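You operate a simulated robot arm through the tools that you are given. There is no shell and no other tool. Be economical: measure what you need, move in short steps, check, and stop when the job is done.

Carry out the task below with a simulated robot arm. There is one attempt and no reset: what you move stays moved.

TASK
Put the 20.0 mm tabbed spacer from the top of the packing bench on the yellow pad and the 19.5 mm tabbed spacer on the grey pad.

It is judged by the outcome, as a careful person would: the job done as asked, and still so three seconds after it is handed in. It fails if anything else is knocked over, pushed out of place, dropped, spilled or broken.

THE ROBOT
A 7-joint arm with a two-finger parallel gripper, fixed in place. Base frame: the origin is at the foot of the arm, x ahead of it, y to its left, z up; the work surface is at about z = 0. Lengths are in mm, angles in rad, forces in N, time in s.
With the tool pointing down near the work surface it reaches from about 220 to 580 mm from the base axis. Its first joint turns from -1.152 to 1.152 rad. Payload 2.5 kg.
Tool frame: the origin (TCP) lies between the finger pads and is the grasp point; the fingertips stand 23 mm ahead of it; z points along the fingers, y is the line along which they close. The gripper opens to 94 mm. The fingers are 38 mm wide and 10 mm thick; the gripper's body (54 by 96 mm) begins 39 mm behind the TCP.
Orientation is told as [roll, pitch, yaw] about the base's x, y, z axes, in that order, counted from this pose: with the fingers straight down and closing along the base's y, the tool's x points along the base's -x, its y along +y and its z along -z.

THE INTERFACE
- The arm moves only by the tool move_arm. Its arguments are lists of equal length, an entry for each row: "slide": the shift along the base's x, y, z in mm, a list of three; "spin": the turn about the base's z in rad. In form: {"slide": [[tx, ty, tz], ...], "spin": [spin, ...]}. A call has 1 to 10 rows; each row shifts and turns the commanded pose from where the row before left it. "hand" is the finger opening in mm, from 0 to 94, set as the call begins (left out, the last holds). A row lasts 0.2 s, in which the tool goes at most 50 mm and 0.15 rad; a call with a longer step from one row to the next is refused whole, and so is a gripper value outside its range. A pose out of reach is approached as far as the arm can. The call stops where the force on the tool passes 40 N (or 10 N more than at its start, if that is more) or the arm is blocked; 0.2 s more then pass. The fingers move at their own pace (about 108 mm/s each) and stop on an object; they squeeze with about 33 N. The grip force told is the motor's: it shows also when the fingers shut on nothing. Time passes only in rows, and 0.2 s behind the last, so rows that do not move let the fingers close. It gives the time, the measured TCP pose, the force on the tool (base axes), the opening and the grip force at its end, in the units of the frame above (readings bear some noise), and new pictures: "pictures" is both (left out), scene, wrist or none.
- Cameras (640 x 400 px; columns grow to the right, rows downward): "scene" is fixed at [110.3, -404.2, 537.7]; the picture's right is [0.88, -0.48, 0.00], its down [-0.30, -0.54, -0.79] and it looks along [0.38, 0.69, -0.62] (base axes); focal length 319 px, centre (320, 200). "wrist" rides on the gripper at [-39, 0, -44] in the tool frame; the picture's right is [0.00, -1.00, 0.00], its down [0.97, 0.00, -0.24] and it looks along [0.24, 0.00, 0.97] (tool axes); focal length 218 px, centre (320, 200).
- locate(camera, pixels): for up to 12 pixels [column, row] of the newest picture of that camera ("zoom" is the newest enlarged one), the place [x, y, z] in the base frame of the surface seen there, good to about 2 mm. No time passes.
- close_up(camera, box): a new picture of the part [left, top, right, bottom] of that camera's present view, enlarged. No time passes.
- job_done(): hands the job in; it is judged then, once.

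Work in short steps. Measure before you move; look again where a grasp or a placing could have gone wrong, and mend it. You have 60 turns and 120 pictures in all, the two below and enlarged ones among them. Open the gripper and draw the arm clear of the work before you hand the job in, unless the task says otherwise; then end with one line.

The tools are called as a command line: name --argument value ..., lists and objects as JSON in quotes. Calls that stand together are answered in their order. move_arm: Moves the arm, as the interface text tells. Its arguments: {"type":"object","properties":{"slide":{"type":"array","items":{"type":"array","items":{"type":"number"}}},"spin":{"type":"array","items":{"type":"number"}},"hand":{"type":"number"},"pictures":{"type":"string","enum":["both","scene","wrist","none"]}},"required":["slide","spin"]} The other tools are called the same way: locate (camera, pixels) gives the place of the surface under pixels of a picture; close_up (camera, box) takes an enlarged picture of a part of a camera's view; job_done () hands the job in.

At the start:

```text
time_s: 0.0
position: [403.1, 63.6, 203.8]
tcp_rot: [0.0, 0.002, 0.0]
ft_force: [0.8, 0.0, 0.4]
opening: 94.3
grasp_force: 0.0
```

scene: 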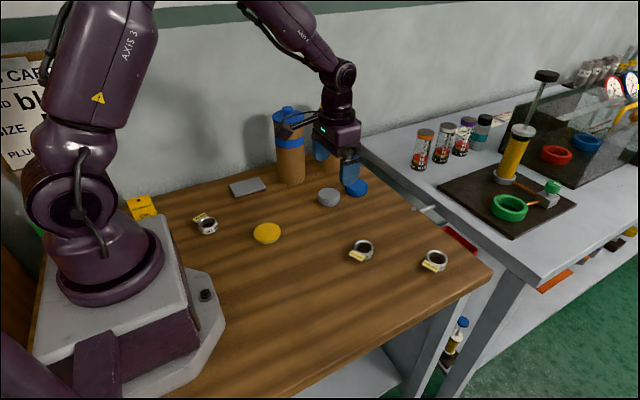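
wrist: 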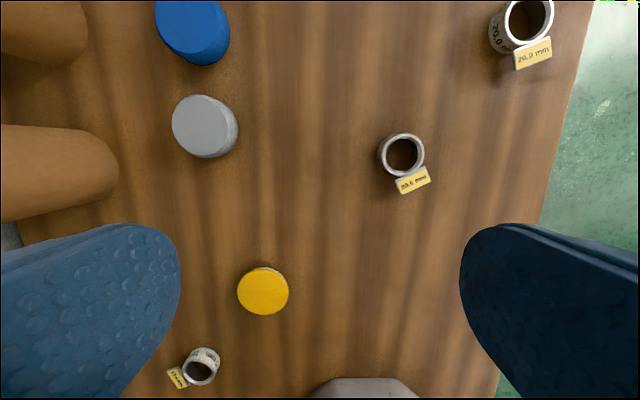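

I take enlarged views of the three spacers in the wrist picture to read their tags, and of the scene for their layout.

close_up --camera "wrist" --box '[360, 110, 456, 206]'

close_up --camera "wrist" --box '[480, 0, 576, 80]'

close_up --camera "wrist" --box '[150, 330, 240, 400]'

close_up --camera "scene" --box '[120, 90, 480, 315]'

locate --camera "wrist" --pixels '[[403, 135], [403, 153], [412, 180], [528, 22], [534, 52], [200, 372], [176, 378], [263, 292], [202, 126], [190, 28], [60, 172]]'

```text
4.17 times, centred on (408, 158) of wrist
```

zoom: 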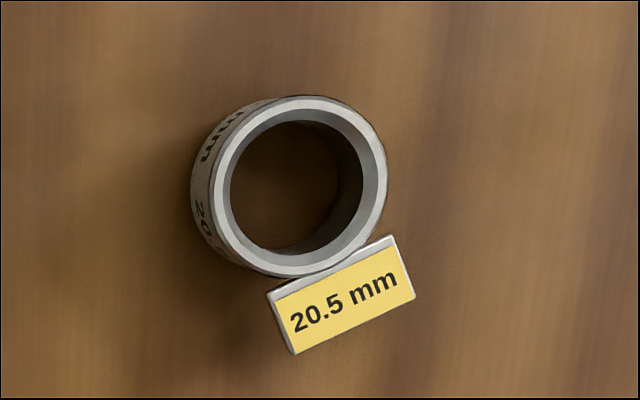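

```text
5.00 times, centred on (528, 40) of wrist
```

zoom: 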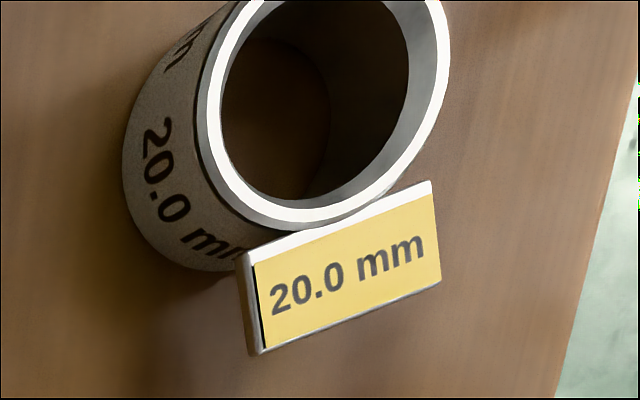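

```text
5.71 times, centred on (195, 365) of wrist
```

zoom: 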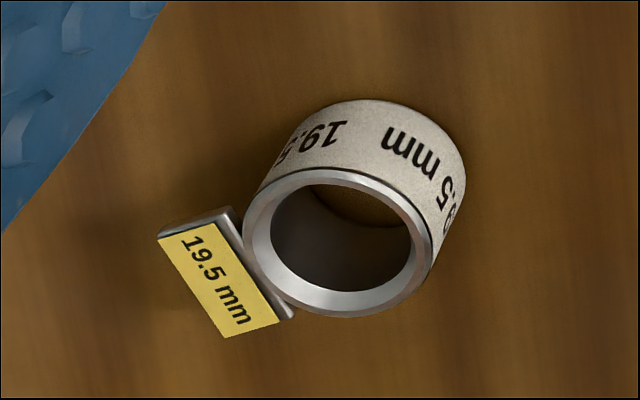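

```text
1.78 times, centred on (300, 202) of scene
```

zoom: 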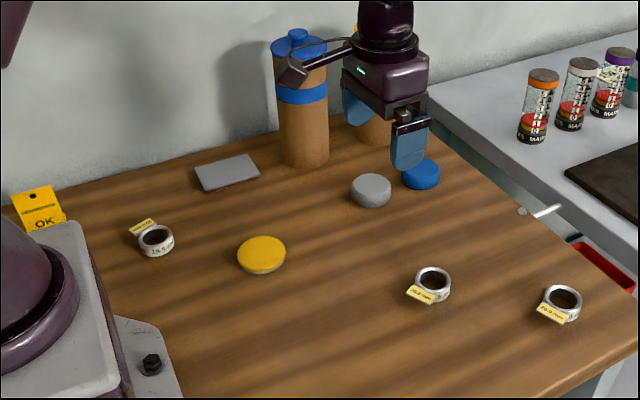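

```text
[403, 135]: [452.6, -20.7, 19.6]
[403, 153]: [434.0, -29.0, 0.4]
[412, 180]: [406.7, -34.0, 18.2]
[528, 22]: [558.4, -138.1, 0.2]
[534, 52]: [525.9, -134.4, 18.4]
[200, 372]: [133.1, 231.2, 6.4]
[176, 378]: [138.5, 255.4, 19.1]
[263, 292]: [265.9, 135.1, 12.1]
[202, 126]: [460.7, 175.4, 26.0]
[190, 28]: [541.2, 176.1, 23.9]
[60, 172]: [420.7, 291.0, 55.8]
```

The tags and engravings agree: 20.0 mm is the far-right spacer (scene 435,260), 19.5 mm is the left one (scene 207,226), and 20.5 mm is the middle one. I'll move up and toward the 20.0 spacer, so the wrist camera sees it well.

move_arm --slide '[[10, -45, 0], [10, -45, 0], [20, -45, 0], [20, -40, 0], [20, -18, 0]]' --spin '[0, 0, 0, 0, 0]'

```text
time_s: 1.2
position: [483.9, -130.3, 205.3]
tcp_rot: [0.0, 0.001, 0.001]
ft_force: [-0.2, 0.4, -0.2]
opening: 93.9
grasp_force: 0.1
```

scene: 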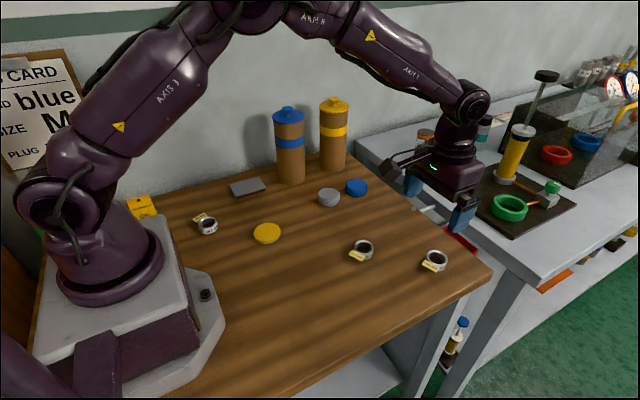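
wrist: 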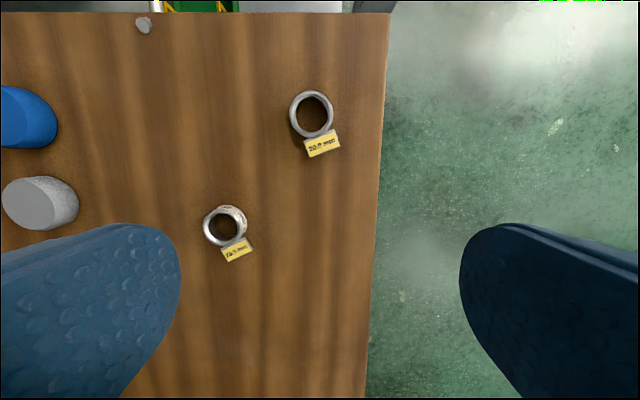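

close_up --camera "wrist" --box '[272, 80, 352, 170]'

```text
4.44 times, centred on (312, 125) of wrist
```

zoom: 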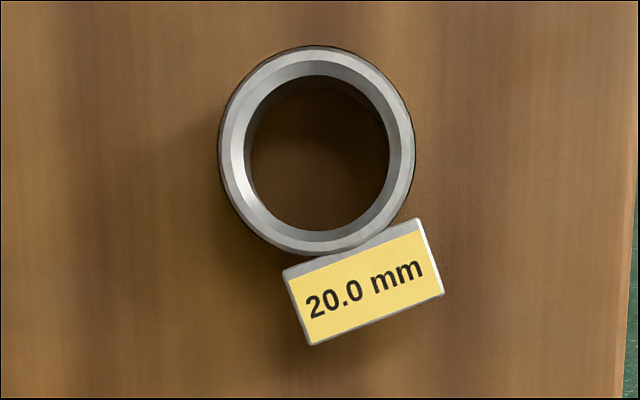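

locate --camera "zoom" --pixels '[[318, 60], [234, 150], [402, 150], [318, 240], [300, 280], [415, 228], [320, 335], [435, 290], [360, 285], [318, 160]]'

locate --camera "scene" --pixels '[[267, 229], [252, 232], [281, 232], [267, 223], [267, 237], [329, 193], [319, 194], [339, 194], [329, 188], [329, 199], [207, 219], [204, 214]]'

```text
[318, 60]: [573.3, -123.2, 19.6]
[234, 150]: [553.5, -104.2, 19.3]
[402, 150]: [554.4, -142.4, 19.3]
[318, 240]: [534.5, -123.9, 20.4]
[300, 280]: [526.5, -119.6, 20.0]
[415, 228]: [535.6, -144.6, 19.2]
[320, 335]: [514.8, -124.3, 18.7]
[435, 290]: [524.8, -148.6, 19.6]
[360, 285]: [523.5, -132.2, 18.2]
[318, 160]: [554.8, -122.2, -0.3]
```

```text
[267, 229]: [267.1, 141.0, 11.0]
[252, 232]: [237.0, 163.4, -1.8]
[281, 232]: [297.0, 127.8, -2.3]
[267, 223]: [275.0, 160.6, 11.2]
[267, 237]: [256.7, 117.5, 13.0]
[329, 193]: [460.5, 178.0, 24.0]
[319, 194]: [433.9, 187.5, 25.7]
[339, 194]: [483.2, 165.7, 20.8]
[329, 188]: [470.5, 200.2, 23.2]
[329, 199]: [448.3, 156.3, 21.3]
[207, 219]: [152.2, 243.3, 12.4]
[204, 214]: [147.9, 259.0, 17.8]
```

The 20.0 ring is centred at about (554, -123), OD about 44 mm and height 20 mm. Its tab points toward -x, -y, so I'll grip across the ring, clear of the tab, with spin +0.37.

move_arm --slide '[[30, 3, -30], [30, 4, -30], [10, 0, -40], [0, 0, -30]]' --spin '[0.13, 0.13, 0.11, 0]' --hand 80

```text
time_s: 2.2
position: [552.4, -122.7, 72.6]
tcp_rot: [0.0, -0.002, 0.372]
ft_force: [0.4, -0.1, -0.1]
opening: 80.0
grasp_force: 0.0
```

scene: 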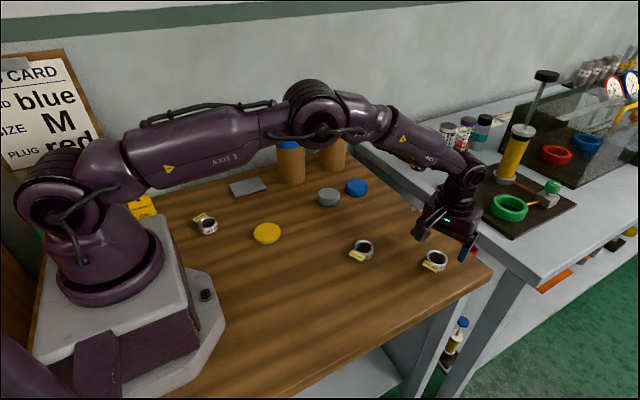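
wrist: 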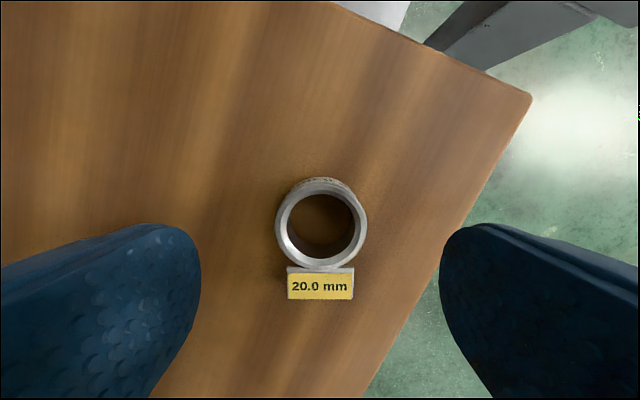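

The ring is centred at column 320 with its tab square to the fingers. I'll go straight down and close.

move_arm --slide '[[1, 0, -25], [0, 0, -20]]' --spin '[0, 0]' --pictures "wrist"

```text
time_s: 2.8
position: [555.0, -121.0, 26.8]
tcp_rot: [0.0, 0.0, 0.369]
ft_force: [0.1, -0.2, -0.7]
opening: 80.1
grasp_force: 0.1
```

wrist: 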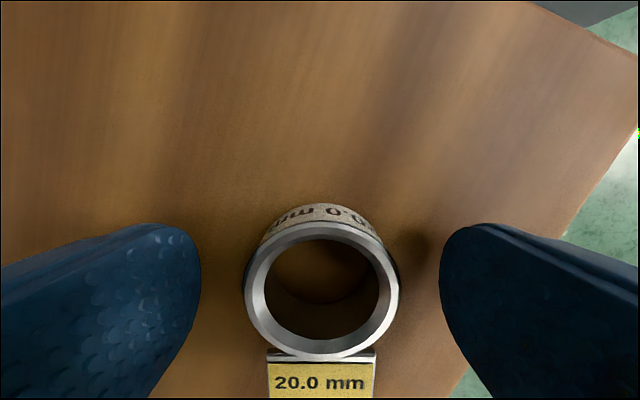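

move_arm --slide '[[0, 0, 0], [0, 0, 0], [0, 0, 0]]' --spin '[0, 0, 0]' --hand 30 --pictures "wrist"

```text
time_s: 3.6
position: [553.9, -120.9, 28.4]
tcp_rot: [0.001, 0.001, 0.371]
ft_force: [0.4, -0.4, -0.7]
opening: 42.7
grasp_force: 32.5
```

wrist: 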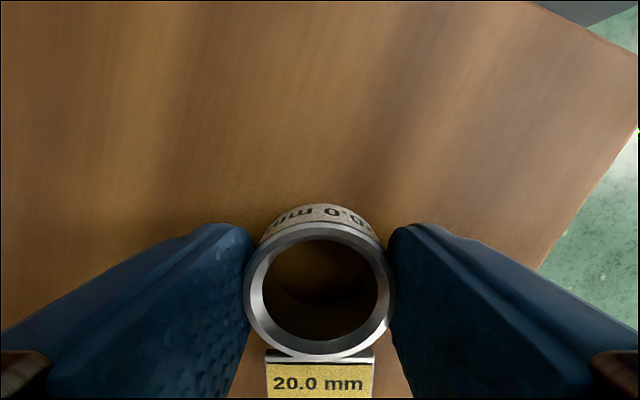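

Gripped at 42.7 mm. I'll lift and start toward the pad, then measure the yellow pad accurately.

move_arm --slide '[[0, 0, 20], [0, 0, 40], [0, 0, 40], [-34, 31, 5], [-34, 31, 0], [-34, 31, 0], [-34, 31, 0], [-34, 31, 0]]' --spin '[0, 0, 0, 0, 0, 0, 0, 0]'

close_up --camera "scene" --box '[227, 180, 347, 255]'

```text
time_s: 5.4
position: [387.4, 29.9, 129.5]
tcp_rot: [0.0, -0.002, 0.368]
ft_force: [-0.6, 0.2, 0.7]
opening: 42.7
grasp_force: 32.6
```

scene: 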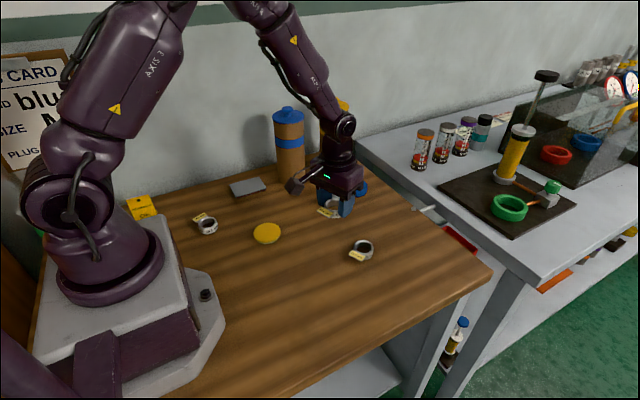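
wrist: 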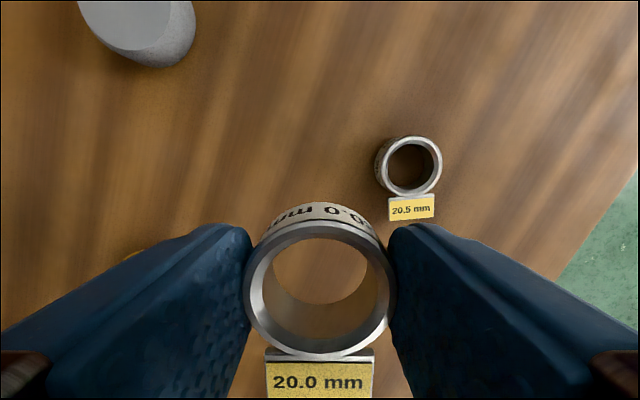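

```text
5.33 times, centred on (287, 218) of scene
```

zoom: 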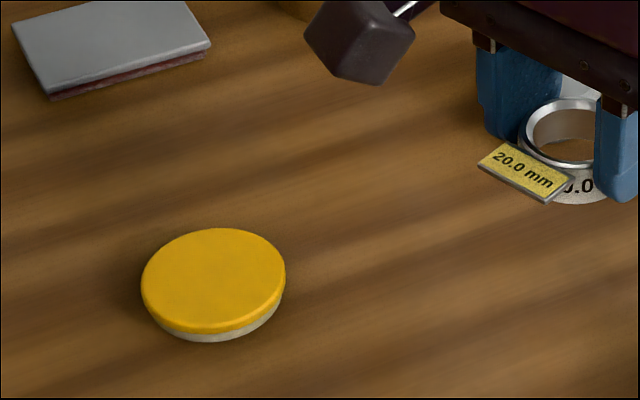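

locate --camera "zoom" --pixels '[[213, 278], [150, 278], [278, 278], [213, 235], [213, 322], [110, 45], [25, 45], [195, 30], [110, 10], [110, 80], [527, 172]]'

close_up --camera "scene" --box '[220, 170, 276, 205]'

```text
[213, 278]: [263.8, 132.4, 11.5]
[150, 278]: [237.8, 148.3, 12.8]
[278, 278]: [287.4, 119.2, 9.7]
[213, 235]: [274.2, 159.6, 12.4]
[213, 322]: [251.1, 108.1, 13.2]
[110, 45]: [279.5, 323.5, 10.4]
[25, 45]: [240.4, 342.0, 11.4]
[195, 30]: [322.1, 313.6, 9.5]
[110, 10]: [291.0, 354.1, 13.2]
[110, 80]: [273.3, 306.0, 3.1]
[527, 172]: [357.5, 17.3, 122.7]
```

```text
11.43 times, centred on (248, 188) of scene
```

zoom: 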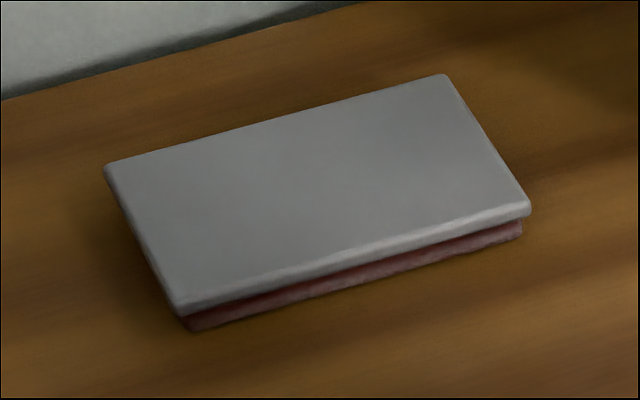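

There are two grey candidates, a rectangular slab (248,187) and a round puck (329,197), so I look more closely before deciding.

close_up --camera "scene" --box '[240, 90, 384, 215]'

close_up --camera "scene" --box '[0, 40, 170, 240]'

close_up --camera "wrist" --box '[60, 0, 220, 80]'

```text
3.20 times, centred on (312, 152) of scene
```

zoom: 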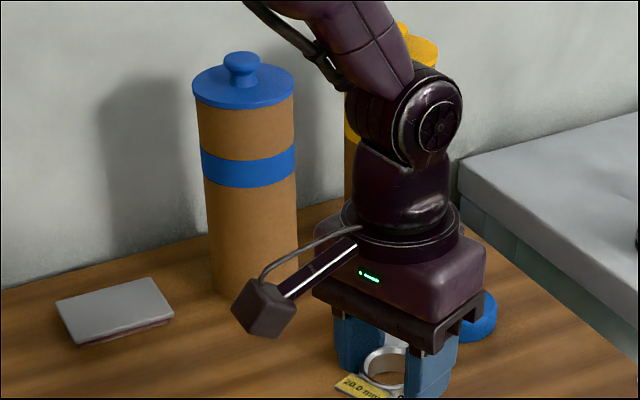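

```text
2.00 times, centred on (85, 140) of scene
```

zoom: 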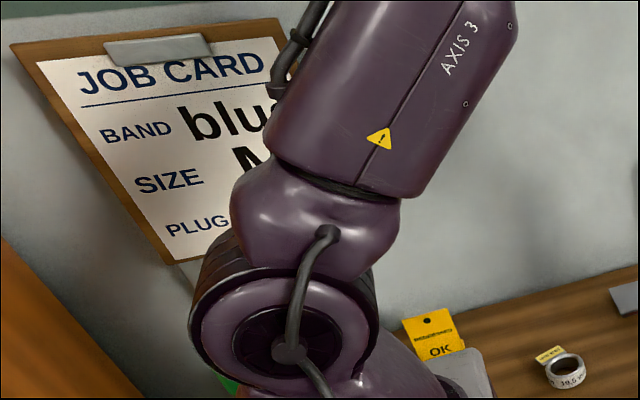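

```text
4.00 times, centred on (140, 40) of wrist
```

zoom: 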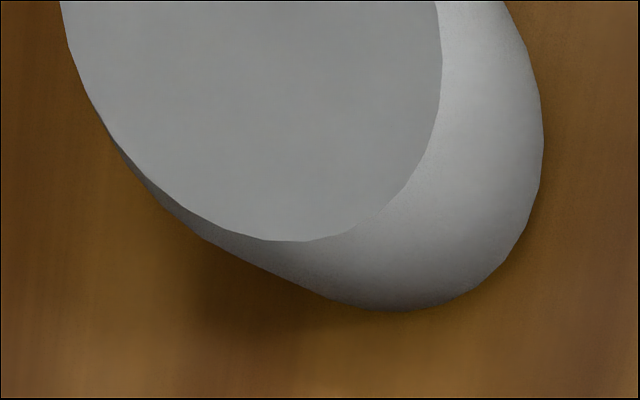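

The yellow pad (centre about 263, 133.5, top z 12) is a capped low pad; the rectangular grey slab has the same build, and I'll compare it with the pucks once the arm is clear. I now move over the yellow pad at height.

move_arm --slide '[[-34, 28, 0], [-34, 28, 0], [-33, 28, 0], [-20, 17, -30], [0, 0, -20], [0, 0, 0]]' --spin '[0, 0, 0, 0, 0, 0]'

close_up --camera "scene" --box '[300, 165, 396, 225]'

close_up --camera "scene" --box '[207, 170, 327, 245]'

```text
time_s: 6.8
position: [265.9, 132.8, 80.5]
tcp_rot: [-0.001, 0.0, 0.37]
ft_force: [0.6, 0.8, -0.2]
opening: 42.4
grasp_force: 33.0
```

scene: 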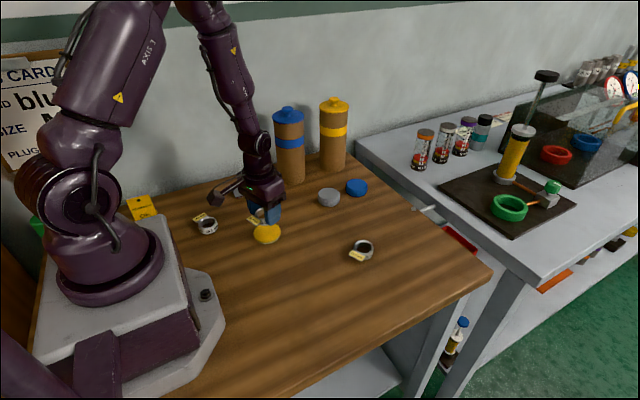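
wrist: 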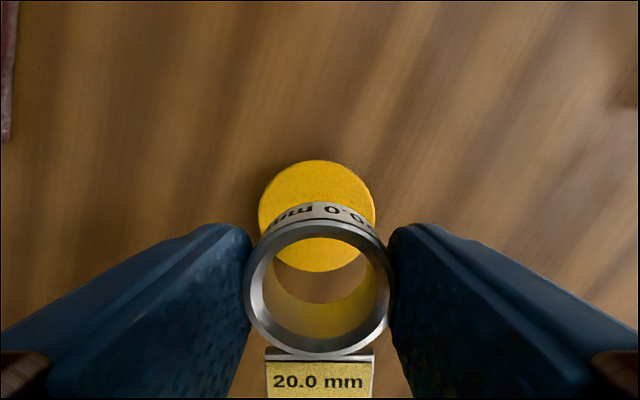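

```text
6.67 times, centred on (348, 195) of scene
```

zoom: 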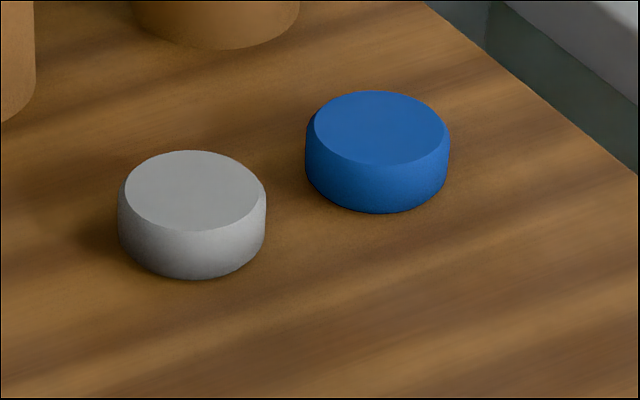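

```text
5.33 times, centred on (267, 208) of scene
```

zoom: 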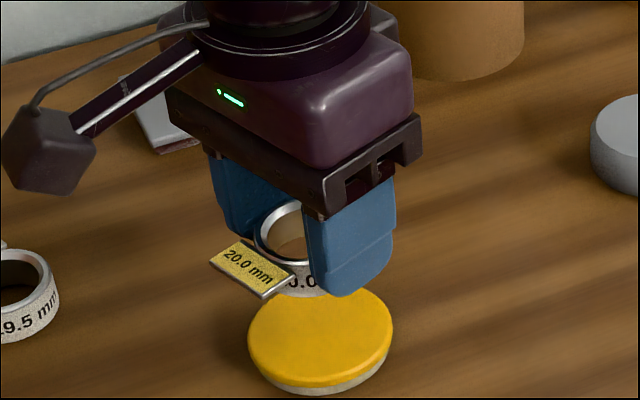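

The pucks are solid plug-like cylinders, so the grey pad is the rectangular slab (colour cap on a base, like the yellow pad). I check the yellow pad's centre from the wrist view.

locate --camera "wrist" --pixels '[[316, 164], [318, 268], [263, 210], [316, 180], [300, 255], [340, 255]]'

```text
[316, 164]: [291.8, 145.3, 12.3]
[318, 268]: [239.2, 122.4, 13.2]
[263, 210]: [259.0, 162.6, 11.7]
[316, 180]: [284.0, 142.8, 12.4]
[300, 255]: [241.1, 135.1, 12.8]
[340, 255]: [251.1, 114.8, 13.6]
```

move_arm --slide '[[1, 0, -20], [0, 0, -14], [0, 0, 0]]' --spin '[0, 0, 0]'

close_up --camera "scene" --box '[227, 190, 307, 250]'

```text
time_s: 7.6
position: [264.8, 134.4, 46.5]
tcp_rot: [0.0, 0.0, 0.369]
ft_force: [-0.3, 0.2, -0.5]
opening: 42.6
grasp_force: 33.3
```

scene: 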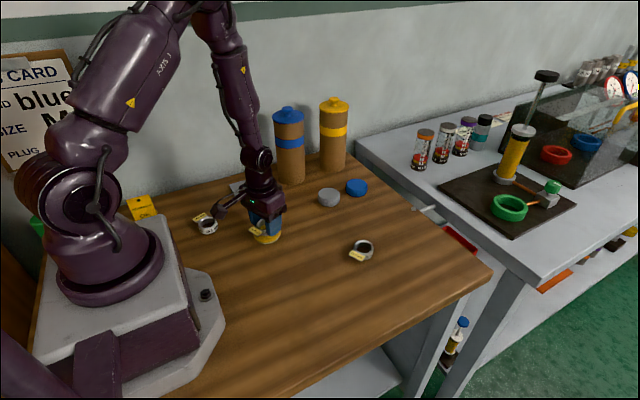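
wrist: 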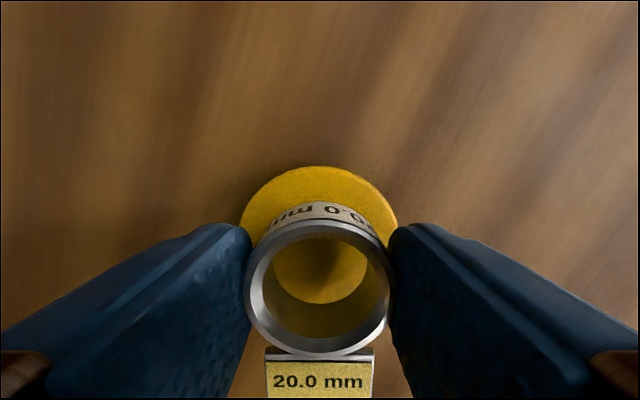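

```text
6.67 times, centred on (267, 220) of scene
```

zoom: 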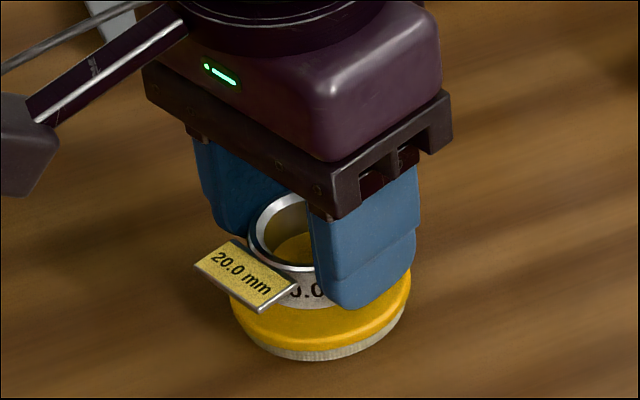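

Centred over the pad and still a few mm up. I'll lower in small steps and watch the force.

move_arm --slide '[[0, 0, -2], [0, 0, -2], [0, 0, 0]]' --spin '[0, 0, 0]' --pictures "none"

```text
time_s: 8.4
position: [264.3, 135.4, 41.6]
tcp_rot: [0.001, 0.0, 0.369]
ft_force: [-0.2, -1.4, 0.2]
opening: 42.8
grasp_force: 32.6
```

move_arm --slide '[[0, 0, -1], [0, 0, 0]]' --spin '[0, 0]' --pictures "wrist"

close_up --camera "scene" --box '[247, 215, 287, 245]'

```text
time_s: 9.0
position: [264.4, 133.8, 43.3]
tcp_rot: [0.0, 0.0, 0.372]
ft_force: [0.4, 0.0, -0.9]
opening: 42.6
grasp_force: 33.4
```

wrist: 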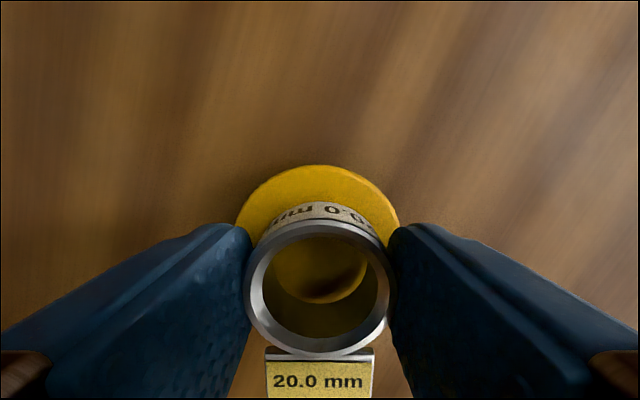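

```text
13.33 times, centred on (267, 230) of scene
```

zoom: 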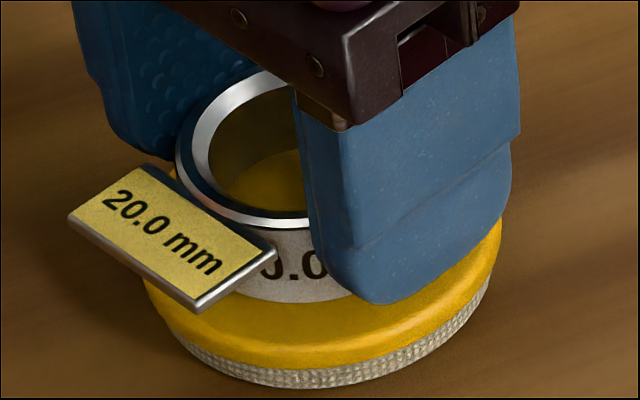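

locate --camera "wrist" --pixels '[[320, 228], [320, 348], [254, 280], [387, 280], [320, 170], [243, 222], [396, 222]]'

```text
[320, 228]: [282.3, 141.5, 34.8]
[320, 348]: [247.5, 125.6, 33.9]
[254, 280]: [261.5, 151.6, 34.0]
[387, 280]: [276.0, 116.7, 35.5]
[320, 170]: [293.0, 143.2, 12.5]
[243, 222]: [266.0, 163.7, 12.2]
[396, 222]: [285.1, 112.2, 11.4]
```

Ring centre (265,134) matches the pad, with its bottom about 2 mm above it. I'll lower until light contact.

move_arm --slide '[[0, 0, -1], [0, 0, -0.5], [0, 0, 0]]' --spin '[0, 0, 0]' --pictures "none"

```text
time_s: 9.8
position: [265.2, 132.9, 41.2]
tcp_rot: [0.001, 0.001, 0.369]
ft_force: [0.1, -0.2, -0.3]
opening: 42.6
grasp_force: 32.7
```

move_arm --slide '[[0, 0, -0.7], [0, 0, 0]]' --spin '[0, 0]' --pictures "none"

```text
time_s: 10.4
position: [264.7, 134.4, 41.4]
tcp_rot: [0.0, 0.0, 0.37]
ft_force: [-1.2, -1.4, 6.3]
opening: 42.6
grasp_force: 33.0
```

Contact shows at 6 N. I'll open and rise straight up.

move_arm --slide '[[0, 0, 0], [0, 0, 0], [0, 0, 20], [0, 0, 40], [0, 0, 45]]' --spin '[0, 0, 0, 0, 0]' --hand 66

close_up --camera "scene" --box '[187, 195, 299, 255]'

```text
time_s: 11.6
position: [263.1, 133.2, 152.1]
tcp_rot: [0.0, 0.001, 0.37]
ft_force: [-0.3, 0.6, 0.5]
opening: 66.3
grasp_force: 0.1
```

scene: 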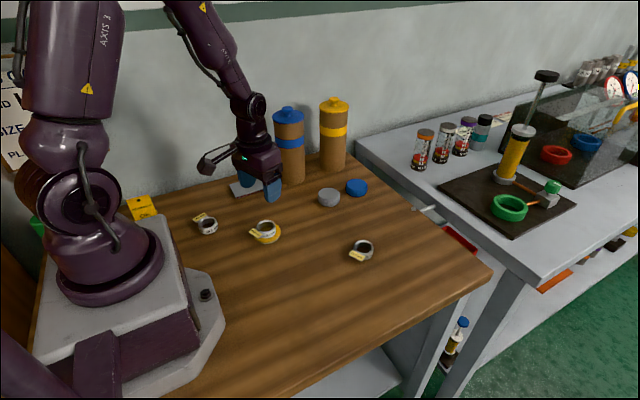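
wrist: 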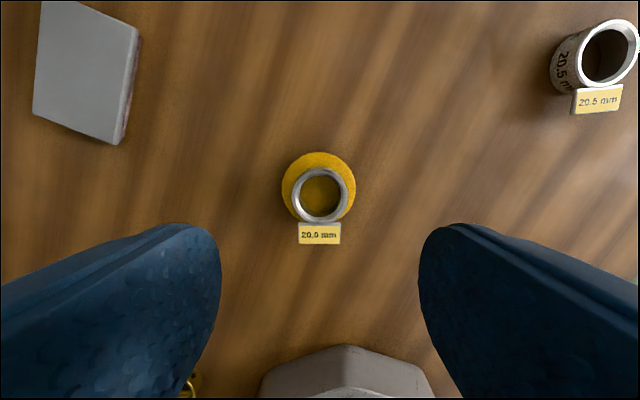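

```text
5.71 times, centred on (243, 225) of scene
```

zoom: 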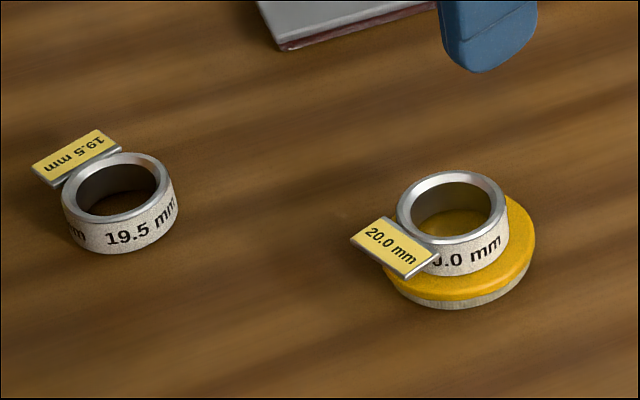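

close_up --camera "wrist" --box '[270, 140, 370, 250]'

locate --camera "wrist" --pixels '[[320, 155], [284, 186], [353, 186], [320, 171], [320, 219], [296, 195], [345, 195]]'

```text
3.64 times, centred on (320, 195) of wrist
```

zoom: 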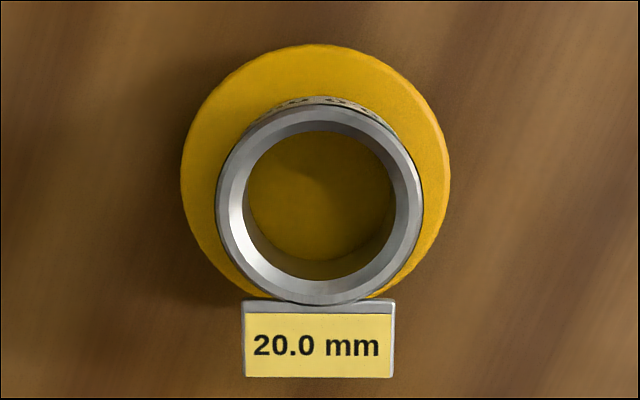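

```text
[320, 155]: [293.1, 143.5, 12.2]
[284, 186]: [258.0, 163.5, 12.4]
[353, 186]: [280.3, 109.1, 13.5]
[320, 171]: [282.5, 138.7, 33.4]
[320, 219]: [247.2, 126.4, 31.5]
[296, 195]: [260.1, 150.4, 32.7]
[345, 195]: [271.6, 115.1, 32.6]
```

The 20.0 ring sits well supported (265,133 against a pad centre of 266,133). Next I measure the 19.5 spacer and the grey pad.

close_up --camera "scene" --box '[183, 205, 231, 240]'

```text
11.43 times, centred on (207, 222) of scene
```

zoom: 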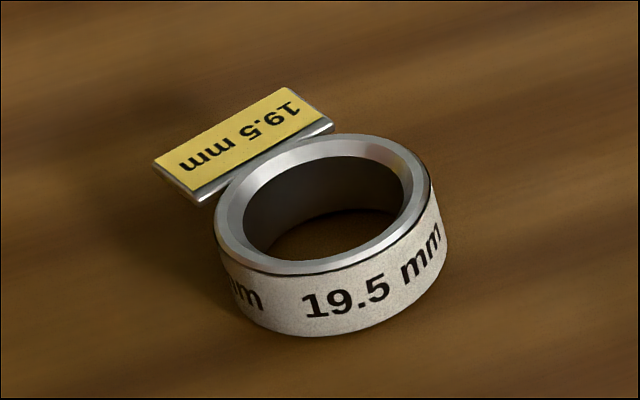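

locate --camera "zoom" --pixels '[[228, 220], [418, 185], [345, 143], [300, 264], [290, 95], [165, 162], [325, 126], [205, 193], [245, 140]]'

locate --camera "wrist" --pixels '[[44, 5], [136, 28], [36, 108], [112, 142], [85, 70]]'

```text
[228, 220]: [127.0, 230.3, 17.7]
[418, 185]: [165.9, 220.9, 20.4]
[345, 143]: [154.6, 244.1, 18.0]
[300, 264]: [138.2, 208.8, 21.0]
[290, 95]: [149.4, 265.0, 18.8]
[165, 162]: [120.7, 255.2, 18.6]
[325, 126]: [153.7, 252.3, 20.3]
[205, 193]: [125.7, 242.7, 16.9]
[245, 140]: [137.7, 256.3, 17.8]
```

```text
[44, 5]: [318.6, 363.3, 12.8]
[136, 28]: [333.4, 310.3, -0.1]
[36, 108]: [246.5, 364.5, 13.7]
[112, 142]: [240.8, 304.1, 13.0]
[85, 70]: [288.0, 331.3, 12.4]
```

locate --camera "scene" --pixels '[[230, 170], [215, 184], [140, 197], [150, 215], [158, 215], [182, 262], [205, 290], [289, 183], [276, 178], [289, 140], [288, 108], [230, 175]]'

```text
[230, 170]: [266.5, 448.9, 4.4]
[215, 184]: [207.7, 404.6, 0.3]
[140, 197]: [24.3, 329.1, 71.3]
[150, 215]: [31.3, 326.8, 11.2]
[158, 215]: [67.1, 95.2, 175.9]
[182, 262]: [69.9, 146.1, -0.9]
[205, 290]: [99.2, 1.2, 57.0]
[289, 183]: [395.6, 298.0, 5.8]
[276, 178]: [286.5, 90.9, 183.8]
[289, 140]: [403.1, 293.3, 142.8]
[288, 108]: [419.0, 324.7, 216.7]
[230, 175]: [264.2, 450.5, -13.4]
```

Wall is at y about 450 and the OK sign at (25,327), so both are clear. The 19.5 ring centre is at about (146.5, 226) with its tab direction (-0.32, 0.95), so I turn to yaw about 1.9 above it.

move_arm --slide '[[-12, 9, 0], [-12, 9, 0], [-12, 9, 0], [-12, 9, 0], [-12, 9, 0], [-12, 9, 0], [-12, 9, 0], [-12, 10, 0], [-12, 10, 0], [-9, 9, 0]]' --spin '[0.15, 0.15, 0.15, 0.15, 0.15, 0.15, 0.15, 0.15, 0.15, 0.15]'

close_up --camera "scene" --box '[220, 170, 284, 210]'

```text
time_s: 13.8
position: [147.4, 226.4, 146.7]
tcp_rot: [0.0, -0.001, 1.871]
ft_force: [0.7, 0.7, 1.0]
opening: 66.0
grasp_force: 0.1
```

scene: 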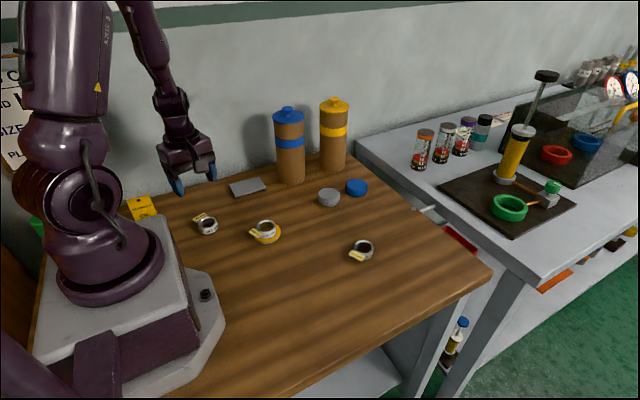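
wrist: 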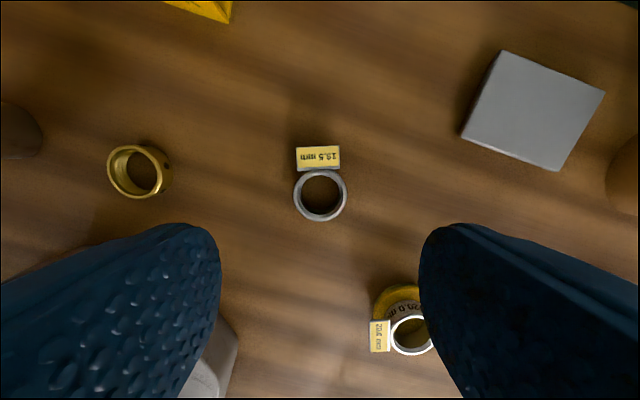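

```text
10.00 times, centred on (252, 190) of scene
```

zoom: 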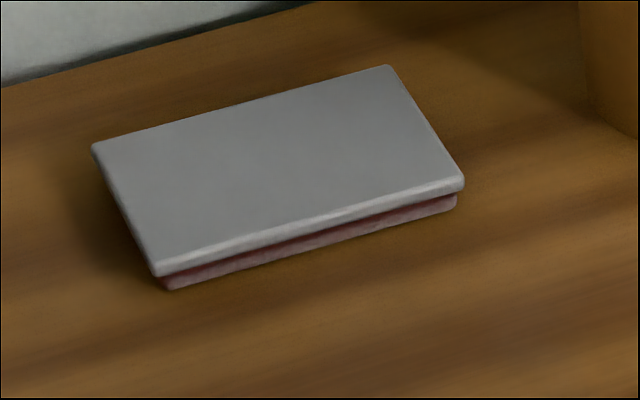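

The wrist view reveals an untabbed brass ring (138,170) and a dark object (15,130), so I locate those along with the spacer and the grey pad.

locate --camera "wrist" --pixels '[[320, 174], [320, 216], [298, 195], [342, 195], [300, 158], [338, 157], [112, 170], [170, 170], [15, 130], [145, 195]]'

locate --camera "zoom" --pixels '[[98, 148], [385, 72], [456, 178], [160, 265], [275, 165]]'

locate --camera "wrist" --pixels '[[505, 54], [601, 93], [557, 167], [465, 134], [533, 112], [625, 180]]'

```text
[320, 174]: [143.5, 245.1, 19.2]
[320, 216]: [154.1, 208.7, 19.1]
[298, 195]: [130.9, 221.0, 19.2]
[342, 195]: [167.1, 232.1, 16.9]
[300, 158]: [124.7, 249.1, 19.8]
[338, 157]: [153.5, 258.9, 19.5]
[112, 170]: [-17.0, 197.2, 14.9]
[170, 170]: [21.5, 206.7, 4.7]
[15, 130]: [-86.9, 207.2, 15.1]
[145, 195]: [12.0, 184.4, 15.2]
```

```text
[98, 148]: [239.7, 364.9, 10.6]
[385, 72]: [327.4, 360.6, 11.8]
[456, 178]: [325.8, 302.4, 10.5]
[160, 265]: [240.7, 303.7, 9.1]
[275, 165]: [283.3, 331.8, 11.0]
```

```text
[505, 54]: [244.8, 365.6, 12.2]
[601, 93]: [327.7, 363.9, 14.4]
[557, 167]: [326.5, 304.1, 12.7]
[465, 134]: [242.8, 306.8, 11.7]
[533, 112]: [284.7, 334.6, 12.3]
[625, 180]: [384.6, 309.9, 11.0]
```

Ring centre (149,226.8), the brass ring is far off, and the grey pad centre is (284.5,333.5), 85×60 mm. I'll descend most of the way and look.

move_arm --slide '[[2, 0.5, -40], [0, 0, -40], [0, 0, -15], [0, 0, 0]]' --spin '[-0.01, 0, 0, 0]' --hand 72 --pictures "wrist"

```text
time_s: 14.8
position: [149.5, 227.0, 52.4]
tcp_rot: [0.0, -0.001, 1.858]
ft_force: [-0.8, -0.2, 0.0]
opening: 72.1
grasp_force: 0.0
```

wrist: 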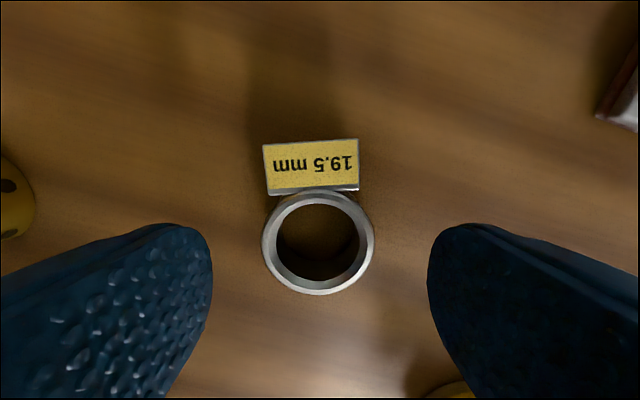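

move_arm --slide '[[0, 0, -15], [0, 0, -10], [0, 0, 0]]' --spin '[0.03, 0, 0]' --pictures "wrist"

```text
time_s: 15.6
position: [150.7, 226.2, 27.6]
tcp_rot: [0.0, -0.001, 1.889]
ft_force: [-0.1, 0.6, 0.5]
opening: 72.0
grasp_force: 0.1
```

wrist: 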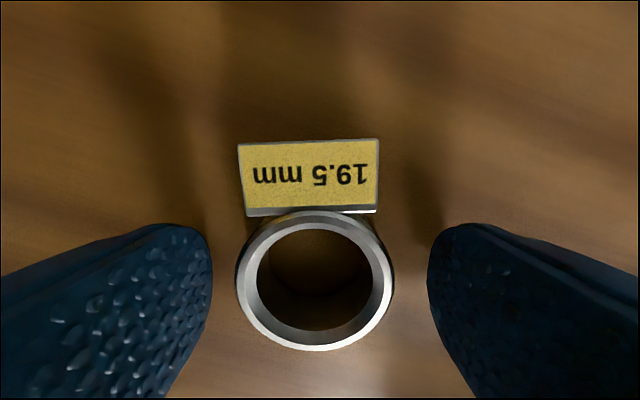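

move_arm --slide '[[0, 0, 0], [0, 0, 0], [0, 0, 0]]' --spin '[0, 0, 0]' --hand 30 --pictures "wrist"

```text
time_s: 16.4
position: [149.2, 225.7, 27.6]
tcp_rot: [0.001, 0.001, 1.89]
ft_force: [0.0, -0.5, 0.2]
opening: 42.4
grasp_force: 33.4
```

wrist: 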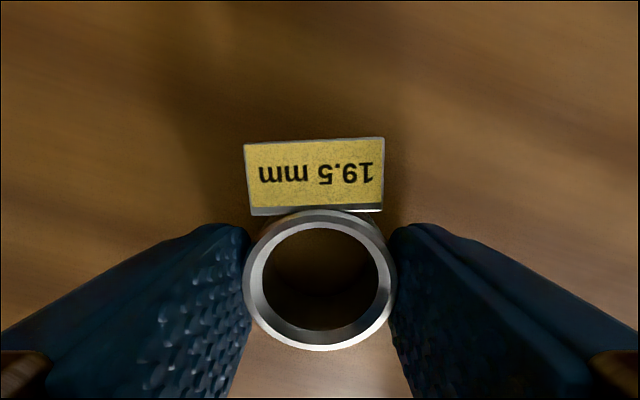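

Gripped at 42.4 mm. I'll lift and carry over the grey pad.

move_arm --slide '[[0, 0, 20], [0, 0, 45], [27, 20.6, 0], [27, 20.6, 0], [27, 20.6, 0], [27, 20.6, 0], [27, 20.6, 0], [0, 0, -25], [0, 0, 0]]' --spin '[0, 0, 0, 0, 0, 0, 0, 0, 0]'

close_up --camera "scene" --box '[208, 145, 304, 205]'

```text
time_s: 18.4
position: [284.2, 331.5, 66.5]
tcp_rot: [-0.001, -0.002, 1.891]
ft_force: [-0.3, -0.1, 0.0]
opening: 42.4
grasp_force: 32.9
```

scene: 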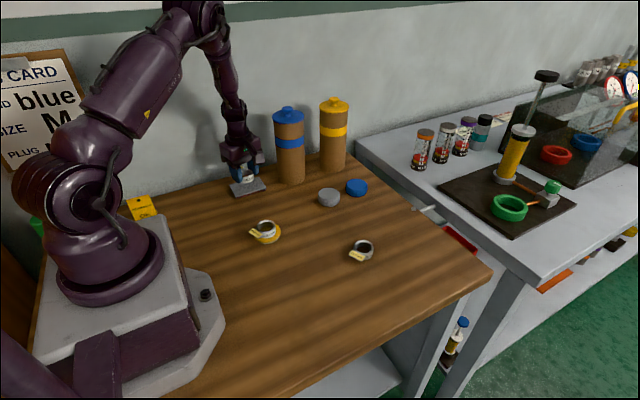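
wrist: 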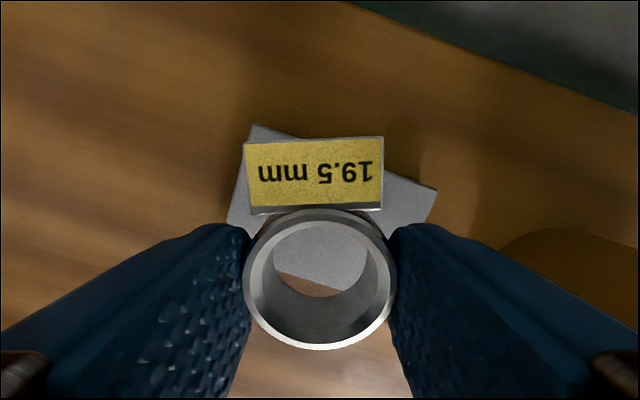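

```text
6.67 times, centred on (256, 175) of scene
```

zoom: 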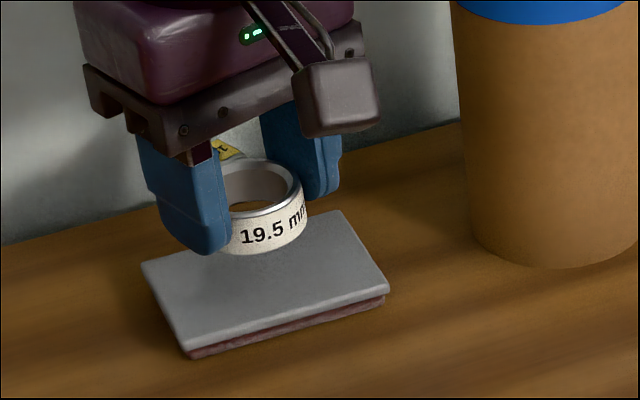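

move_arm --slide '[[0, 0, -15], [0, 0, -8], [0, 0, 0]]' --spin '[0, 0, 0]' --pictures "wrist"

close_up --camera "scene" --box '[216, 160, 280, 200]'

locate --camera "wrist" --pixels '[[320, 218], [320, 343], [254, 280], [387, 280], [320, 260], [420, 210]]'

```text
time_s: 19.2
position: [283.3, 330.9, 42.9]
tcp_rot: [0.0, 0.0, 1.888]
ft_force: [0.0, -0.3, -0.3]
opening: 42.5
grasp_force: 33.2
```

wrist: 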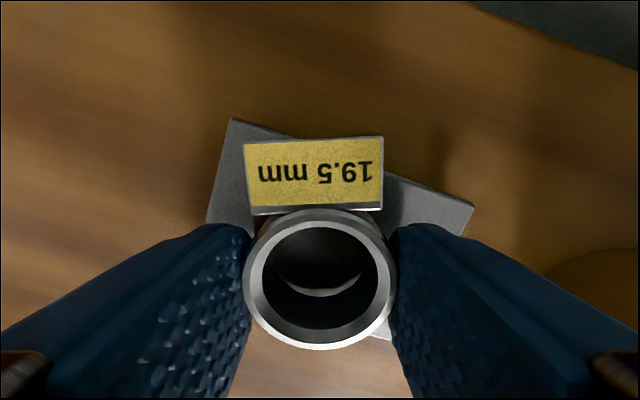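

```text
10.00 times, centred on (248, 180) of scene
```

zoom: 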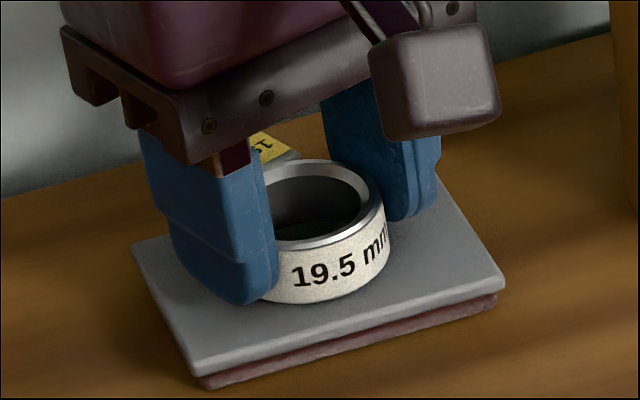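

```text
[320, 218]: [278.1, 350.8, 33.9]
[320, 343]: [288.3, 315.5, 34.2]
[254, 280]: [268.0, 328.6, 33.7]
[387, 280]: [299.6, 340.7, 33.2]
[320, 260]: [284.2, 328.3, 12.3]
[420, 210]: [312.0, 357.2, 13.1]
```

Ring centre (283.5,333) is on the pad centre and about 1–2 mm above it. I lower to contact.

move_arm --slide '[[0, 0, -1], [0, 0, 0]]' --spin '[0, 0]' --pictures "none"

```text
time_s: 19.8
position: [282.8, 329.8, 40.8]
tcp_rot: [0.0, 0.001, 1.89]
ft_force: [-0.3, 0.0, -0.1]
opening: 42.5
grasp_force: 32.7
```

move_arm --slide '[[0, 0, -0.8], [0, 0, 0]]' --spin '[0, 0]' --pictures "none"

```text
time_s: 20.4
position: [283.5, 330.4, 41.3]
tcp_rot: [-0.001, 0.0, 1.891]
ft_force: [0.4, -0.1, 0.4]
opening: 42.6
grasp_force: 33.1
```

move_arm --slide '[[0, 0, -0.7], [0, 0, 0]]' --spin '[0, 0]' --pictures "none"

```text
time_s: 21.0
position: [283.8, 330.5, 41.2]
tcp_rot: [0.001, 0.001, 1.892]
ft_force: [0.6, -0.5, -0.1]
opening: 42.4
grasp_force: 32.8
```

move_arm --slide '[[0, 0, -0.7], [0, 0, 0]]' --spin '[0, 0]' --pictures "none"

```text
time_s: 21.6
position: [283.7, 330.3, 39.8]
tcp_rot: [-0.001, 0.002, 1.892]
ft_force: [-0.1, -0.2, 0.2]
opening: 42.6
grasp_force: 33.1
```

move_arm --slide '[[0, 0, -0.7], [0, 0, 0]]' --spin '[0, 0]' --pictures "none"

close_up --camera "scene" --box '[224, 165, 272, 200]'

```text
time_s: 22.2
position: [284.6, 330.8, 40.1]
tcp_rot: [-0.002, -0.001, 1.889]
ft_force: [-2.4, 1.5, 14.2]
opening: 42.5
grasp_force: 32.6
```

```text
11.43 times, centred on (248, 182) of scene
```

zoom: 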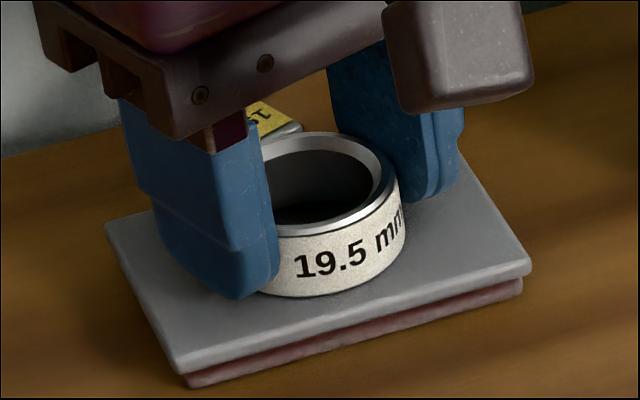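

Contact shows at 14 N. I'll ease up slightly, open, rise straight up and draw clear.

move_arm --slide '[[0, 0, 0.3], [0, 0, 0], [0, 0, 20], [0, 0, 45], [0, 0, 45], [10, -45, 20], [10, -45, 0], [10, -45, 0], [0, 0, 0]]' --spin '[0, 0, 0, 0, 0, 0, 0, 0, 0]' --hand 64

close_up --camera "scene" --box '[200, 160, 312, 250]'

```text
refused: row 6 steps farther than a row can; nothing moved
```

```text
4.44 times, centred on (256, 205) of scene
```

zoom: 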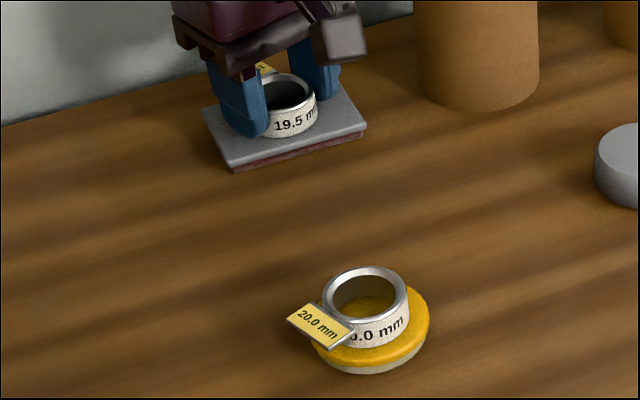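

The call was refused because row 6 was too long. I repeat it with shorter rows.

move_arm --slide '[[0, 0, 0.3], [0, 0, 0], [0, 0, 20], [0, 0, 45], [0, 0, 45], [10, -40, 10], [20, -40, 0], [20, -40, 0], [20, -40, 0], [0, 0, 0]]' --spin '[0, 0, 0, 0, 0, 0, 0, 0, 0, 0]' --hand 64

close_up --camera "scene" --box '[200, 160, 312, 250]'

```text
time_s: 24.4
position: [354.9, 167.1, 163.7]
tcp_rot: [0.001, 0.001, 1.891]
ft_force: [-0.1, 0.2, 0.9]
opening: 64.2
grasp_force: 0.2
```

scene: 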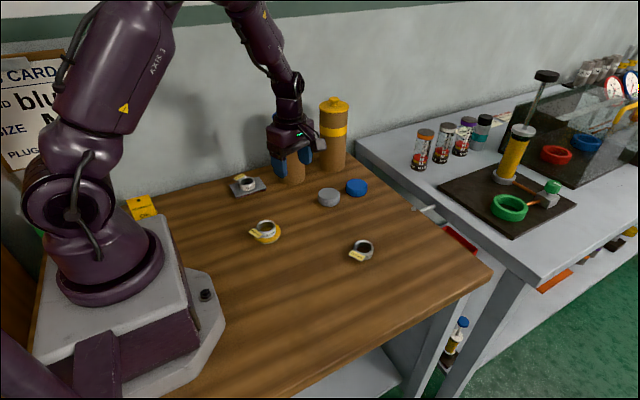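
wrist: 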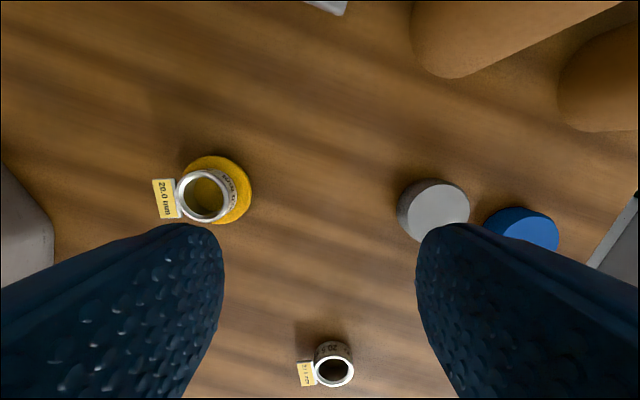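

```text
4.44 times, centred on (256, 205) of scene
```

zoom: 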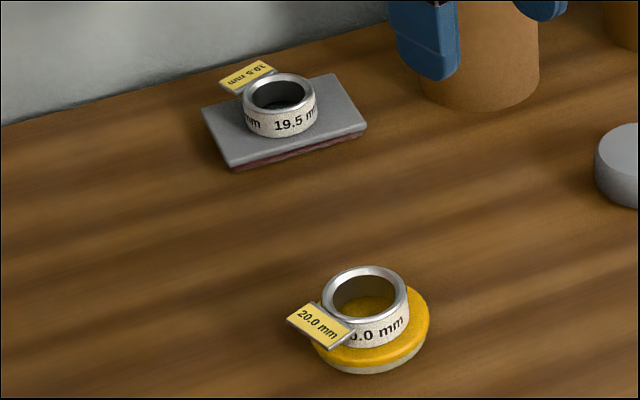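

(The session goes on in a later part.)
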